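You operate a simulated robot arm through the tools that you are given. There is no shell and no other tool. Be economical: measure what you need, move in short steps, check, and stop when the job is done.

You are at the controls of a simulated robot arm. One attempt, no reset.

TASK
Take the green can from the glue end of the long bench and leave it on the black tape roll.

Only the result counts: the job must be done as asked and must still hold three seconds after the hand-in. Knocking over, shifting, dropping, spilling or breaking anything else fails it.

THE ROBOT
A 6-joint arm with a two-finger parallel gripper, fixed in place. Base frame: the origin is at the foot of the arm, x ahead of it, y to its left, z up; the work surface is at about z = 0.9. Units: m, rad, N and s.
With the tool pointing down near the work surface it reaches from about 0.24 to 0.64 m from the base axis. Its first joint turns from -1.152 to 1.152 rad. Payload 2.7 kg.
Tool frame: the origin (TCP) lies between the finger pads and is the grasp point; the fingertips stand 0.023 m ahead of it; z points along the fingers, y is the line along which they close. The gripper opens to 0.094 m. The fingers are 0.038 m wide and 0.01 m thick; the gripper's body (0.054 by 0.096 m) begins 0.039 m behind the TCP.
Orientation is told as [roll, pitch, yaw] about the base's x, y, z axes, in that order, counted from this pose: with the fingers straight down and closing along the base's y, the tool's x points along the base's -x, its y along +y and its z along -z.

THE INTERFACE
- The arm moves only by the tool step_arm. Its argument "commands" is a list of rows, each an object (a shift or turn left out is 0, a gripper value left out holds the last) with "dp": the shift along the tool's x, y, z in m, a list of three; "turn": the turn, a rotation vector about the tool's x, y, z in rad, a list of three. In form: [{"dp": [x, y, z], "turn": [wx, wy, wz]}, ...]. A call has 1 to 10 rows; each row shifts and turns the commanded pose from where the row before left it, along the tool's axes as they then stand. "grip" is the finger opening in m, from 0 to 0.094, set as the call begins (left out, the last holds). Each row takes 0.2 s and may step no farther than 0.05 m and 0.15 rad from the row before; otherwise, or with a gripper value out of range, the whole call is refused. A pose out of reach is approached as far as the arm can. The call stops where the force on the tool passes 40 N (or 10 N more than at its start, if that is more) or the arm is blocked; 0.2 s more then pass. The fingers move at their own pace (about 0.045 m/s each) and stop on an object; they squeeze with about 24 N. The grip force told is the motor's: it shows also when the fingers shut on nothing. Time passes only in rows, and 0.2 s behind the last, so rows that do not move let the fingers close. It gives the time, the measured TCP pose, the force on the tool (base axes), the opening and the grip force at its end, in the units of the frame above (readings bear some noise), and new pictures: "views" is both (left out), scene, wrist or none.
- Cameras (640 x 400 px; columns grow to the right, rows downward): "scene" is fixed at [0.0845, -0.4377, 1.4096]; the picture's right is [0.69, -0.73, 0.00], its down [-0.38, -0.36, -0.85] and it looks along [0.62, 0.58, -0.53] (base axes); focal length 328 px, centre (320, 200). "wrist" rides on the gripper at [0.086, 0.016, -0.074] in the tool frame; the picture's right is [-0.18, 0.98, 0.00], its down [-0.58, -0.11, -0.81] and it looks along [-0.79, -0.15, 0.59] (tool axes); focal length 243 px, centre (320, 200). There is no depth. A picture from a camera that has moved, and an enlarged one, comes with that camera's place and axes in the base frame and with its lens.
- zoom(camera, box): a new picture of the part [left, top, right, bottom] of that camera's present view, enlarged. No time passes.
- job_done(): hands the job in; it is judged then, once.

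Work in short steps. Places have to be worked out from the pictures, the camera data and where the tool is seen: move nearer, look again, correct. Check each grasp and each placing, and mend what went wrong. You have 90 turns and 170 pictures in all, those below and enlarged ones among them. Open the gripper and draw the arm clear of the work before you hand the job in, unless the task says otherwise; then end with one line.

The tools are called after ">>>" by a JSON object that holds its "api" and its "payload". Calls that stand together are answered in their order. step_arm: Moves the arm, as the interface text tells. Its arguments: {"type":"object","properties":{"commands":{"type":"array"},"grip":{"type":"number"},"views":{"type":"string","enum":["both","scene","wrist","none"]}},"required":["commands"]} The other tools are called the same way: zoom (camera, box) takes an enlarged picture of a part of a camera's view; job_done () hands the job in.

At the start:

```text
time: 0.0
tool_pos: [0.4212, 0.0311, 1.2405]
ee_rot: [0.001, 0.0, 0.002]
ft_force: [0.3, -0.2, -0.8]
finger_gap: 0.0942
gripper_force: 0.0
```

scene: 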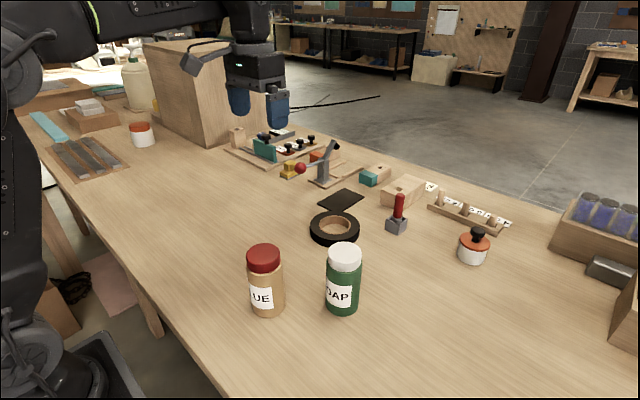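
wrist: 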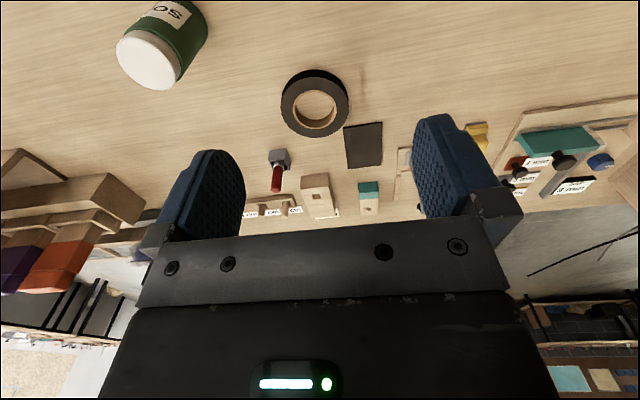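

The green SOAP can looks to be near (0.435,-0.17), the glue near (0.33,-0.06) and the tape near (0.59,-0.02). I'll zoom in on these to measure them.

>>> {"api": "zoom", "payload": {"camera": "scene", "box": [220, 170, 420, 330]}}

>>> {"api": "zoom", "payload": {"camera": "wrist", "box": [100, 0, 420, 200]}}

>>> {"api": "zoom", "payload": {"camera": "scene", "box": [10, 50, 250, 200]}}

```text
2.50 times, centred on (320, 250) of scene
camera zoom: at [0.0845, -0.4377, 1.4096], right [0.69, -0.73, 0.0], down [-0.38, -0.36, -0.85], along [0.62, 0.58, -0.53], focal length 821 px, centre (320, 75)
```

zoom: 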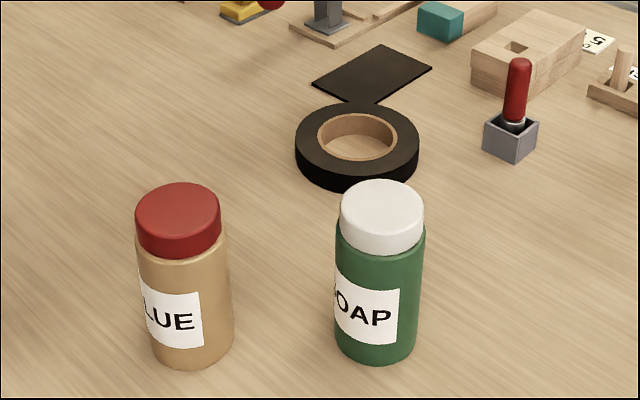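

```text
2.00 times, centred on (260, 100) of wrist
camera zoom: at [0.336, 0.047, 1.3157], right [0.18, 0.98, 0.0], down [0.58, -0.11, 0.81], along [0.79, -0.15, -0.59], focal length 485 px, centre (440, 400)
```

zoom: 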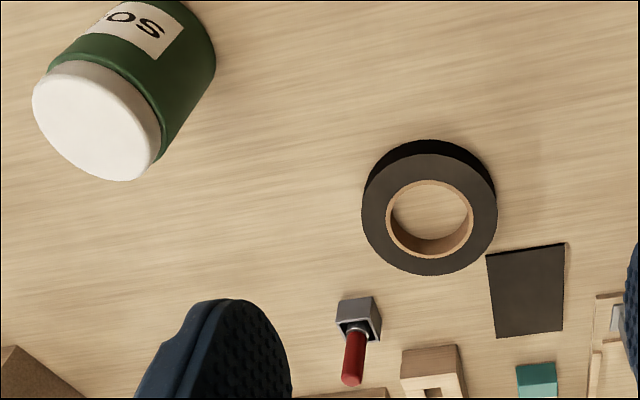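

```text
2.67 times, centred on (130, 125) of scene
camera zoom: at [0.0845, -0.4377, 1.4096], right [0.69, -0.73, 0.0], down [-0.38, -0.36, -0.85], along [0.62, 0.58, -0.53], focal length 876 px, centre (827, 400)
```

zoom: 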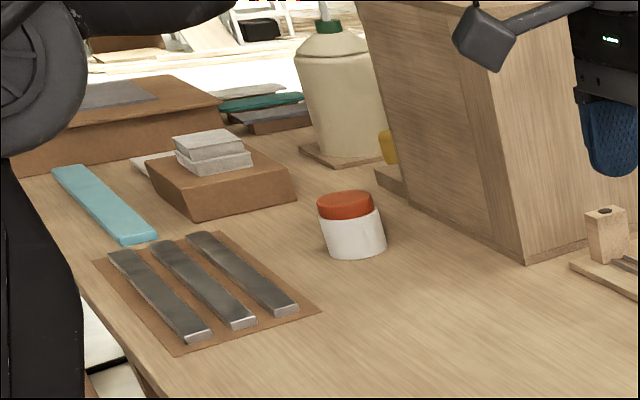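

The hole in the roll may be wider than the can (about 0.078 against 0.063 m), so I need better numbers. I'll hover above the can first and look from there.

>>> {"api": "step_arm", "payload": {"commands": [{"dp": [-0.003, -0.04, 0.02]}, {"dp": [-0.003, -0.04, 0.02]}, {"dp": [-0.003, -0.04, 0.02]}, {"dp": [-0.003, -0.04, 0.02]}, {"dp": [-0.002, -0.039, 0.02]}, {}], "grip": 0.094}}

```text
time: 1.4
tool_pos: [0.4385, -0.1678, 1.1403]
ee_rot: [-0.001, 0.0, 0.001]
ft_force: [-0.5, 0.9, 0.7]
finger_gap: 0.0937
gripper_force: 0.1
camera wrist: at [0.3513, -0.1522, 1.2149], right [0.18, 0.98, 0.0], down [0.58, -0.11, 0.81], along [0.79, -0.15, -0.59], focal length 243 px, centre (320, 200)
```

scene: 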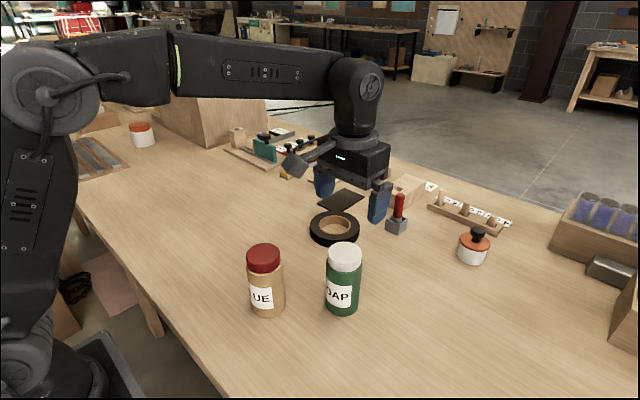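
wrist: 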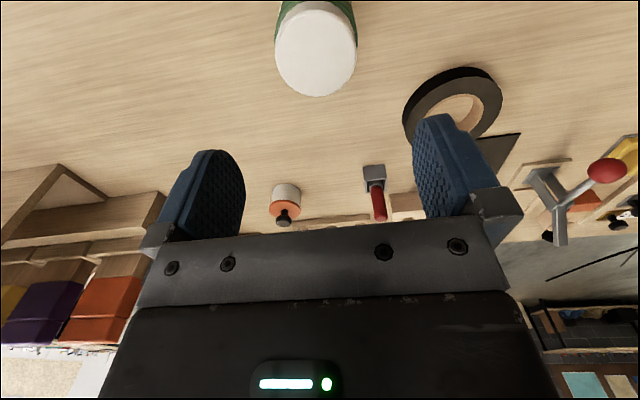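

The can is confirmed at about (0.431,-0.169), with its lid top near 1.02. I'll go down partway and check the line-up.

>>> {"api": "step_arm", "payload": {"commands": [{"dp": [0.003, -0.001, 0.03]}, {"dp": [0.003, 0, 0.03]}, {"dp": [0, 0, 0.025]}, {}]}}

```text
time: 2.4
tool_pos: [0.4312, -0.1692, 1.0543]
ee_rot: [0.0, -0.001, 0.003]
ft_force: [0.3, 0.1, -0.1]
finger_gap: 0.0939
gripper_force: 0.0
camera wrist: at [0.3457, -0.1523, 1.1297], right [0.18, 0.98, 0.0], down [0.58, -0.11, 0.81], along [0.79, -0.15, -0.59], focal length 243 px, centre (320, 200)
```

scene: 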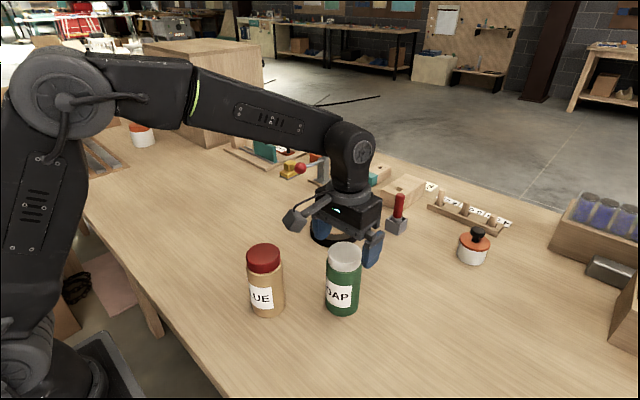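
wrist: 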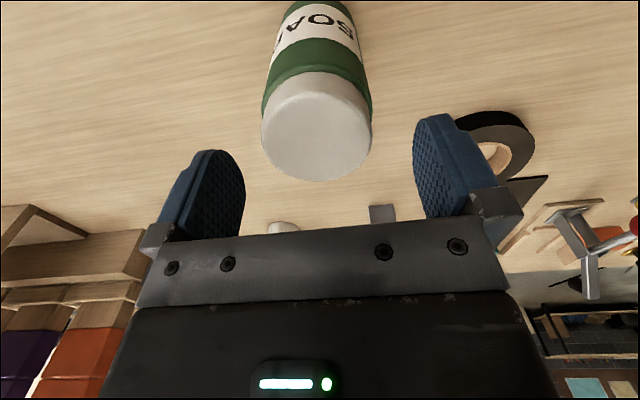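

The line-up is good: the lid centre works out to (0.4305,-0.170). I'll descend to z≈0.99.

>>> {"api": "step_arm", "payload": {"commands": [{"dp": [0, -0.001, 0.022]}, {"dp": [0, 0, 0.022]}, {"dp": [0, 0, 0.018]}, {}]}}

```text
time: 3.4
tool_pos: [0.432, -0.1708, 0.9923]
ee_rot: [0.0, 0.002, 0.001]
ft_force: [1.0, 0.5, 0.1]
finger_gap: 0.0937
gripper_force: 0.0
camera wrist: at [0.3444, -0.1535, 1.0683], right [0.18, 0.98, 0.0], down [0.58, -0.11, 0.81], along [0.79, -0.15, -0.59], focal length 243 px, centre (320, 200)
```

scene: 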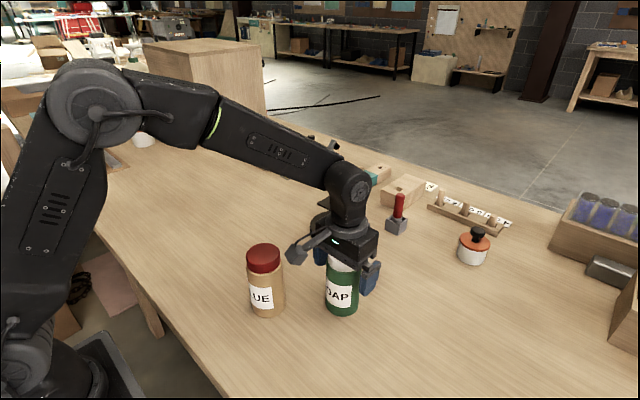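
wrist: 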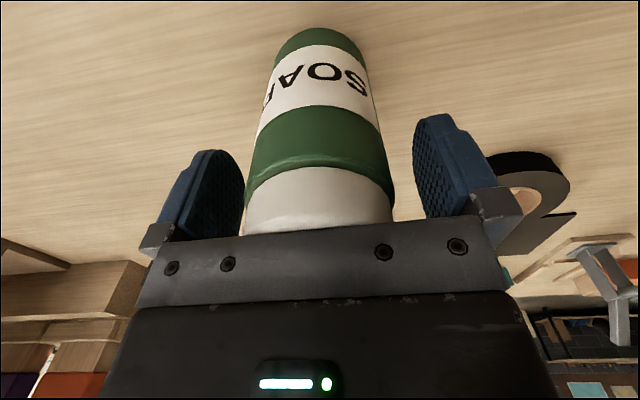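

The can is between the fingers, so I'll close the gripper.

>>> {"api": "step_arm", "payload": {"commands": [{}, {}, {}, {}, {}], "grip": 0.045, "views": "wrist"}}

```text
time: 4.6
tool_pos: [0.4319, -0.17, 0.9934]
ee_rot: [0.0, 0.0, 0.001]
ft_force: [0.3, -0.8, -0.4]
finger_gap: 0.0637
gripper_force: 24.2
camera wrist: at [0.3445, -0.1535, 1.0686], right [0.18, 0.98, 0.0], down [0.58, -0.11, 0.81], along [0.79, -0.15, -0.59], focal length 243 px, centre (320, 200)
```

wrist: 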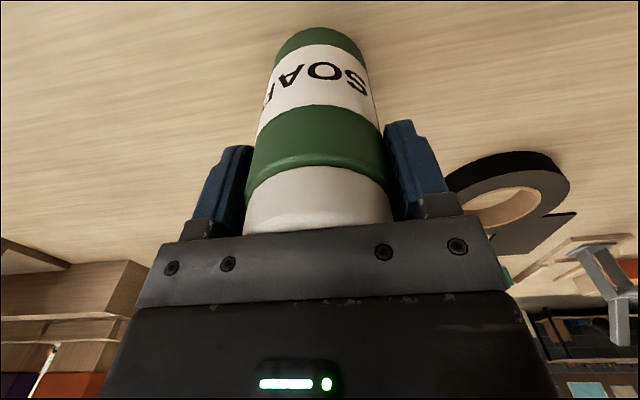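

The can is gripped at a gap of 0.0637 m. I'll lift it straight up.

>>> {"api": "step_arm", "payload": {"commands": [{"dp": [0, 0, -0.02]}, {"dp": [0, 0, -0.03]}, {"dp": [0, 0, -0.035]}, {"dp": [0, 0, -0.035]}, {}]}}

```text
time: 5.8
tool_pos: [0.43, -0.169, 1.1138]
ee_rot: [0.0, -0.001, 0.002]
ft_force: [-0.1, 0.4, -3.2]
finger_gap: 0.0638
gripper_force: 24.2
camera wrist: at [0.3444, -0.1537, 1.1884], right [0.18, 0.98, 0.0], down [0.58, -0.11, 0.81], along [0.79, -0.15, -0.59], focal length 243 px, centre (320, 200)
```

scene: 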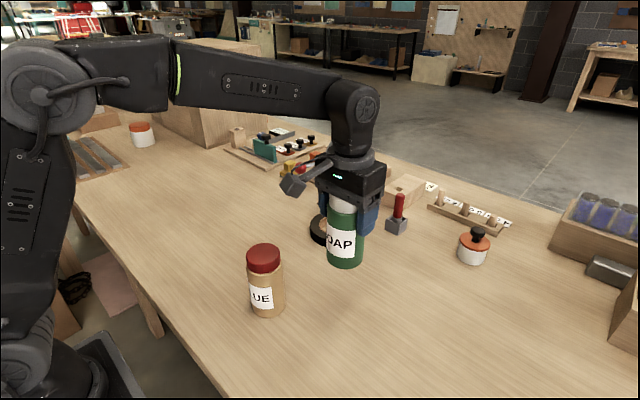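
wrist: 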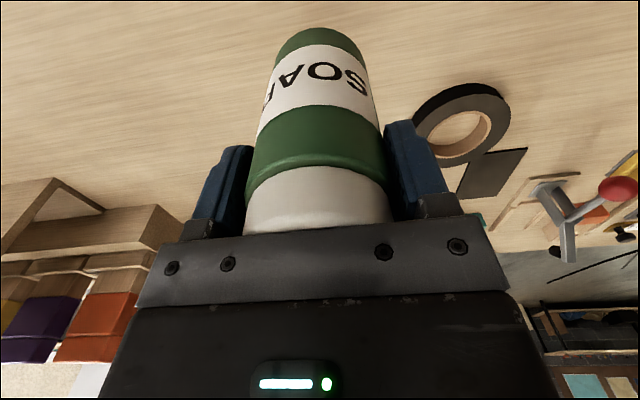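

Here the roll shows next to the can. I'll zoom in to measure its hole, rim and height.

>>> {"api": "zoom", "payload": {"camera": "wrist", "box": [380, 60, 540, 160]}}

```text
4.00 times, centred on (460, 110) of wrist
camera zoom: at [0.3444, -0.1537, 1.1884], right [0.18, 0.98, 0.0], down [0.58, -0.11, 0.81], along [0.79, -0.15, -0.59], focal length 970 px, centre (-240, 560)
```

zoom: 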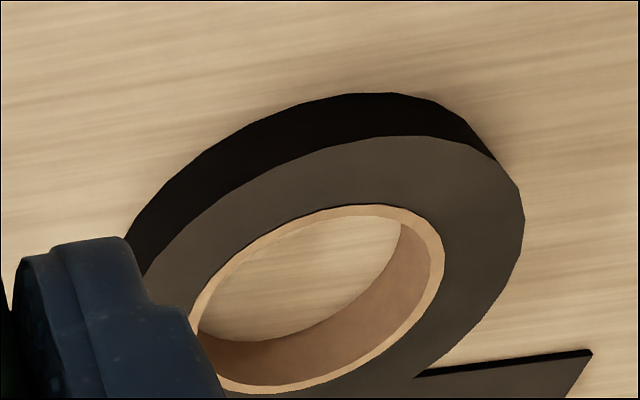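

The roll measures about 0.123 m outside with a hole of roughly 0.071 m, centred near (0.587,-0.012). A centred can (0.064 m) would drop through, so I'll stand it off-centre on the rim at about (0.56,-0.032). First I'll move to a point above that.

>>> {"api": "step_arm", "payload": {"commands": [{"dp": [-0.02, 0.021, 0]}, {"dp": [-0.022, 0.023, 0]}, {"dp": [-0.022, 0.023, 0]}, {"dp": [-0.022, 0.023, 0]}, {"dp": [-0.022, 0.023, 0]}, {"dp": [-0.022, 0.024, 0]}, {"dp": [0, 0, 0.025]}, {"dp": [0, 0, 0.025]}, {}]}}

```text
time: 7.8
tool_pos: [0.5606, -0.0328, 1.0633]
ee_rot: [0.002, 0.001, 0.001]
ft_force: [0.0, -0.3, -3.2]
finger_gap: 0.0637
gripper_force: 24.3
camera wrist: at [0.4741, -0.0169, 1.1386], right [0.18, 0.98, 0.0], down [0.58, -0.11, 0.81], along [0.79, -0.15, -0.59], focal length 243 px, centre (320, 200)
```

scene: 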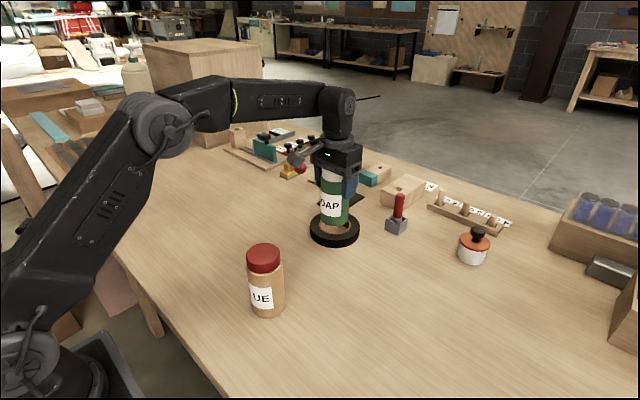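
wrist: 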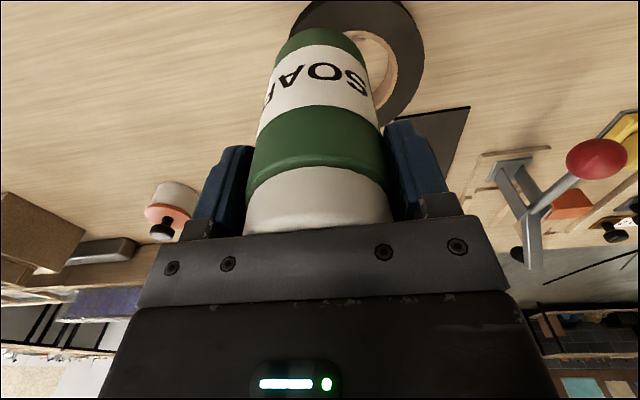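

The roll lies below the can, offset in the direction I planned. I'll lower to just above its top and check from both views.

>>> {"api": "step_arm", "payload": {"commands": [{"dp": [0, 0, 0.015]}, {"dp": [0, 0, 0.012]}, {}], "views": "none"}}

>>> {"api": "zoom", "payload": {"camera": "scene", "box": [270, 150, 390, 260]}}

>>> {"api": "zoom", "payload": {"camera": "wrist", "box": [220, 0, 480, 160]}}

```text
time: 8.6
tool_pos: [0.5623, -0.033, 1.0364]
ee_rot: [-0.001, -0.003, 0.001]
ft_force: [0.7, 0.8, -2.5]
finger_gap: 0.064
gripper_force: 23.8
```

```text
3.64 times, centred on (330, 205) of scene
camera zoom: at [0.0845, -0.4377, 1.4096], right [0.69, -0.73, 0.0], down [-0.38, -0.36, -0.85], along [0.62, 0.58, -0.53], focal length 1194 px, centre (284, 182)
```

zoom: 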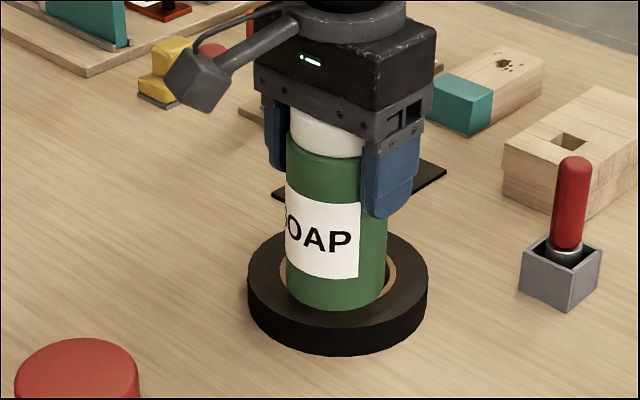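

```text
2.46 times, centred on (350, 80) of wrist
camera zoom: at [0.4744, -0.0168, 1.1114], right [0.18, 0.98, 0.0], down [0.58, -0.11, 0.81], along [0.79, -0.15, -0.59], focal length 597 px, centre (246, 495)
```

zoom: 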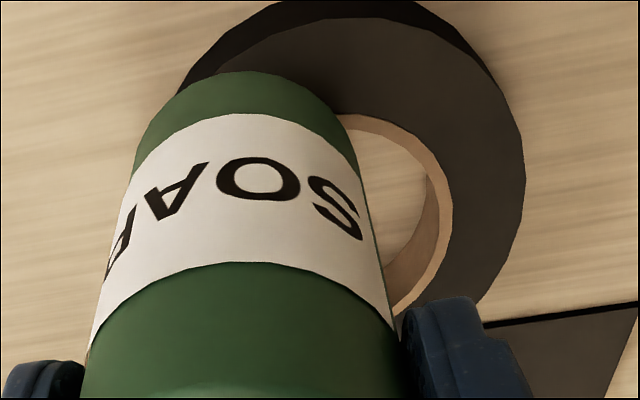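

The offset comes out at about 0.035 m, as planned. I'll lower slowly until there is contact.

>>> {"api": "step_arm", "payload": {"commands": [{"dp": [0, 0, 0.005]}, {"dp": [0, 0, 0.005]}, {"dp": [0, 0, 0.004]}, {"dp": [0, 0, 0.003]}, {}], "views": "none"}}

>>> {"api": "zoom", "payload": {"camera": "scene", "box": [270, 150, 390, 260]}}

```text
time: 9.8
tool_pos: [0.5603, -0.0337, 1.018]
ee_rot: [-0.001, 0.0, 0.001]
ft_force: [-0.3, 0.7, -3.9]
finger_gap: 0.064
gripper_force: 23.6
```

```text
3.64 times, centred on (330, 205) of scene
camera zoom: at [0.0845, -0.4377, 1.4096], right [0.69, -0.73, 0.0], down [-0.38, -0.36, -0.85], along [0.62, 0.58, -0.53], focal length 1194 px, centre (284, 182)
```

zoom: 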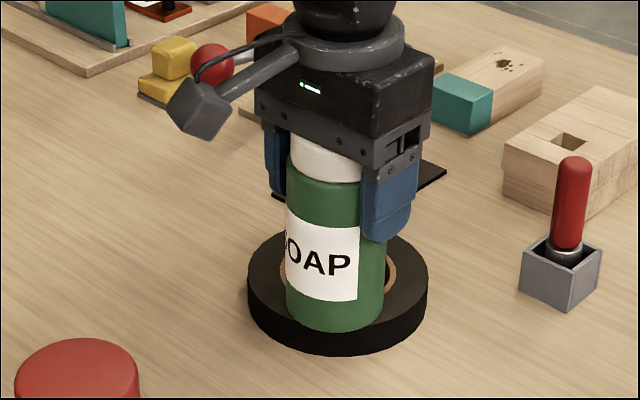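

No contact yet, so I'll continue in steps of about 2 mm.

>>> {"api": "step_arm", "payload": {"commands": [{"dp": [0, 0, 0.002]}, {"dp": [0, 0, 0.002]}, {}], "views": "none"}}

```text
time: 10.6
tool_pos: [0.5627, -0.0338, 1.0167]
ee_rot: [0.0, -0.003, 0.002]
ft_force: [-3.7, 1.3, 12.8]
finger_gap: 0.0639
gripper_force: 23.6
```

There is contact: Fz rose to +12.8 N at z≈1.016. I'll ease off 1 mm to relieve the load, then look.

>>> {"api": "step_arm", "payload": {"commands": [{"dp": [0, 0, -0.001]}, {}], "views": "none"}}

>>> {"api": "zoom", "payload": {"camera": "scene", "box": [270, 150, 390, 260]}}

>>> {"api": "zoom", "payload": {"camera": "wrist", "box": [220, 0, 480, 160]}}

```text
time: 11.2
tool_pos: [0.5622, -0.0344, 1.0174]
ee_rot: [0.001, -0.003, 0.001]
ft_force: [-1.6, 1.6, 10.8]
finger_gap: 0.0637
gripper_force: 24.1
```

```text
3.64 times, centred on (330, 205) of scene
camera zoom: at [0.0842, -0.4377, 1.4096], right [0.69, -0.73, 0.0], down [-0.38, -0.36, -0.85], along [0.62, 0.58, -0.53], focal length 1194 px, centre (284, 182)
```

zoom: 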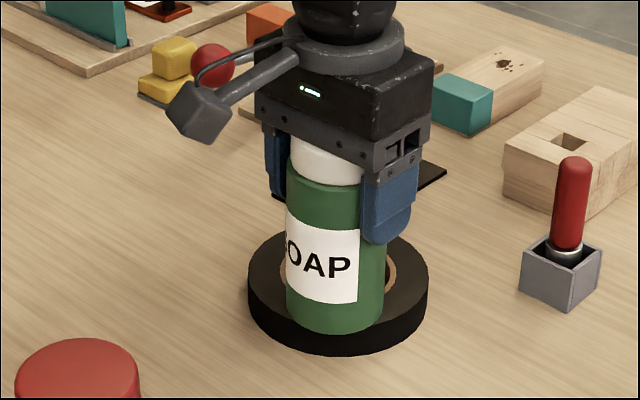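

```text
2.46 times, centred on (350, 80) of wrist
camera zoom: at [0.4742, -0.0169, 1.0922], right [0.18, 0.98, 0.0], down [0.58, -0.11, 0.81], along [0.79, -0.15, -0.59], focal length 597 px, centre (246, 495)
```

zoom: 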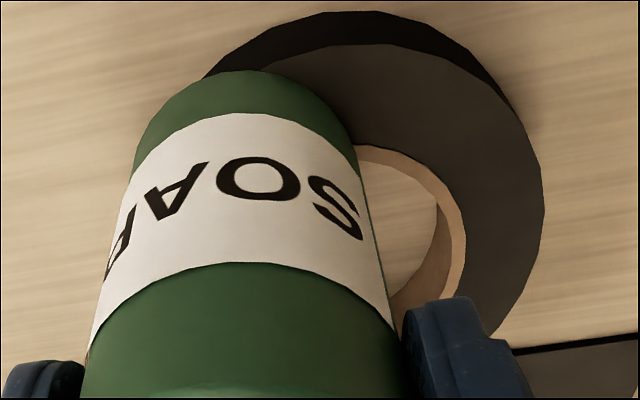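

The can stands on the rim, about 0.035 m off the hole centre. I'll relieve a little more load, then open the fingers gently to about 0.075 m.

>>> {"api": "step_arm", "payload": {"commands": [{"dp": [0, 0, -0.001]}, {}], "views": "none"}}

>>> {"api": "step_arm", "payload": {"commands": [{}, {}, {}], "grip": 0.075}}

```text
time: 11.8
tool_pos: [0.5605, -0.034, 1.0177]
ee_rot: [0.0, -0.002, 0.003]
ft_force: [3.0, 0.9, 3.9]
finger_gap: 0.0638
gripper_force: 24.0
```

```text
time: 12.6
tool_pos: [0.5601, -0.0333, 1.0167]
ee_rot: [0.0, 0.002, 0.001]
ft_force: [0.2, 0.2, -0.3]
finger_gap: 0.0751
gripper_force: 0.0
camera wrist: at [0.4741, -0.0169, 1.0922], right [0.18, 0.98, 0.0], down [0.58, -0.11, 0.81], along [0.79, -0.15, -0.59], focal length 243 px, centre (320, 200)
```

scene: 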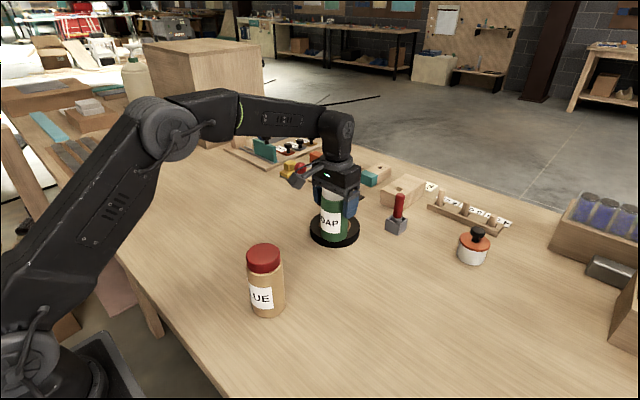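
wrist: 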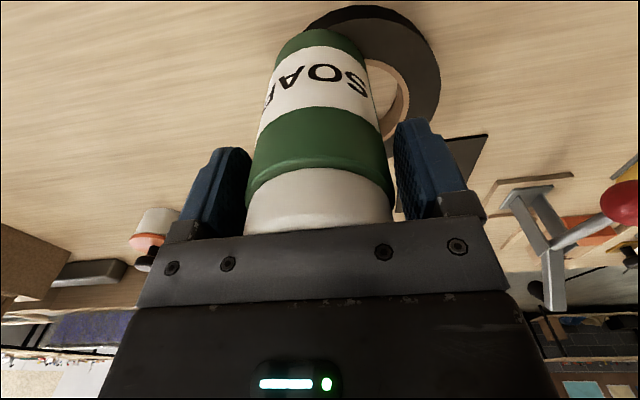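

The can stood still when released. I'll open the fingers fully and rise straight up.

>>> {"api": "step_arm", "payload": {"commands": [{}, {}, {"dp": [0, 0, -0.02]}, {"dp": [0, 0, -0.03]}, {"dp": [0, 0, -0.035]}, {"dp": [0, 0, -0.035]}, {"dp": [0.03, 0, -0.02]}, {"dp": [0.04, 0, 0]}, {"dp": [0.04, 0, 0]}, {}], "grip": 0.094}}

>>> {"api": "zoom", "payload": {"camera": "scene", "box": [270, 150, 390, 260]}}

```text
time: 14.8
tool_pos: [0.4514, -0.0354, 1.1577]
ee_rot: [0.0, -0.002, 0.002]
ft_force: [-0.3, 0.6, 0.7]
finger_gap: 0.094
gripper_force: 0.0
camera wrist: at [0.3644, -0.0177, 1.2332], right [0.18, 0.98, 0.0], down [0.58, -0.11, 0.81], along [0.79, -0.15, -0.59], focal length 243 px, centre (320, 200)
```

scene: 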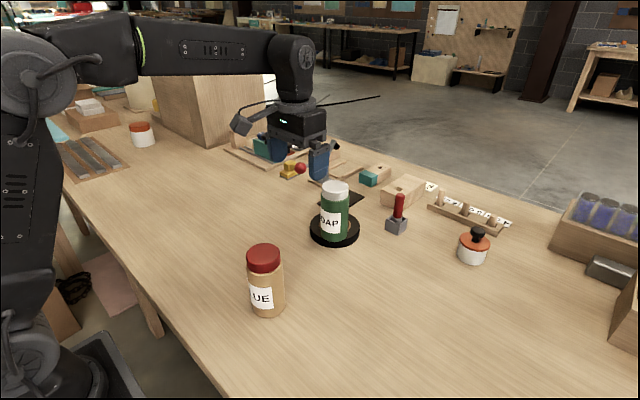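
wrist: 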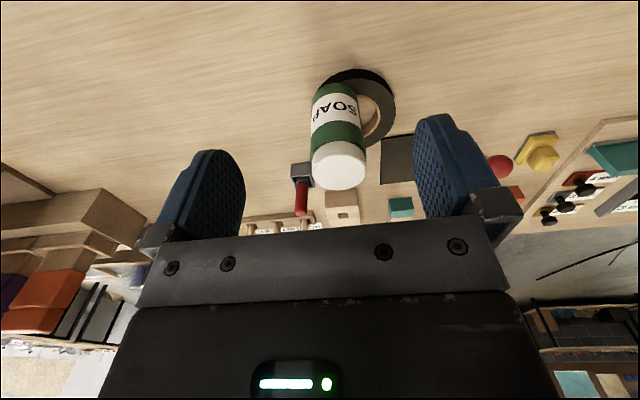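

```text
3.64 times, centred on (330, 205) of scene
camera zoom: at [0.0844, -0.4377, 1.4096], right [0.69, -0.73, 0.0], down [-0.38, -0.36, -0.85], along [0.62, 0.58, -0.53], focal length 1194 px, centre (284, 182)
```

zoom: 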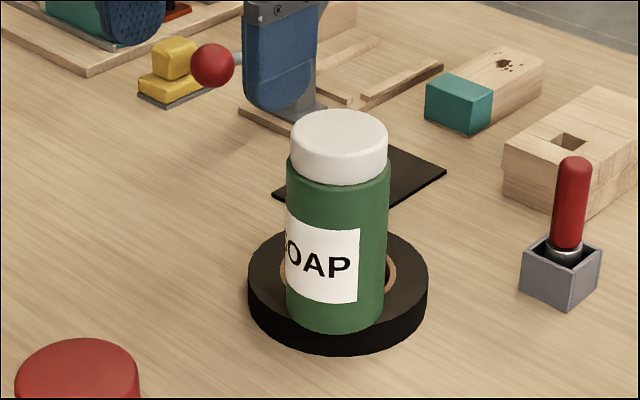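

The can stands upright and steady on the roll, the arm is clear and nothing else has moved. I'm handing the job in.

>>> {"api": "job_done", "payload": {}}

```text
The job is handed in.
```

The green soap can is standing upright on the black tape roll. I set it off-centre on the rim because the roll's hole looks slightly wider than the can.
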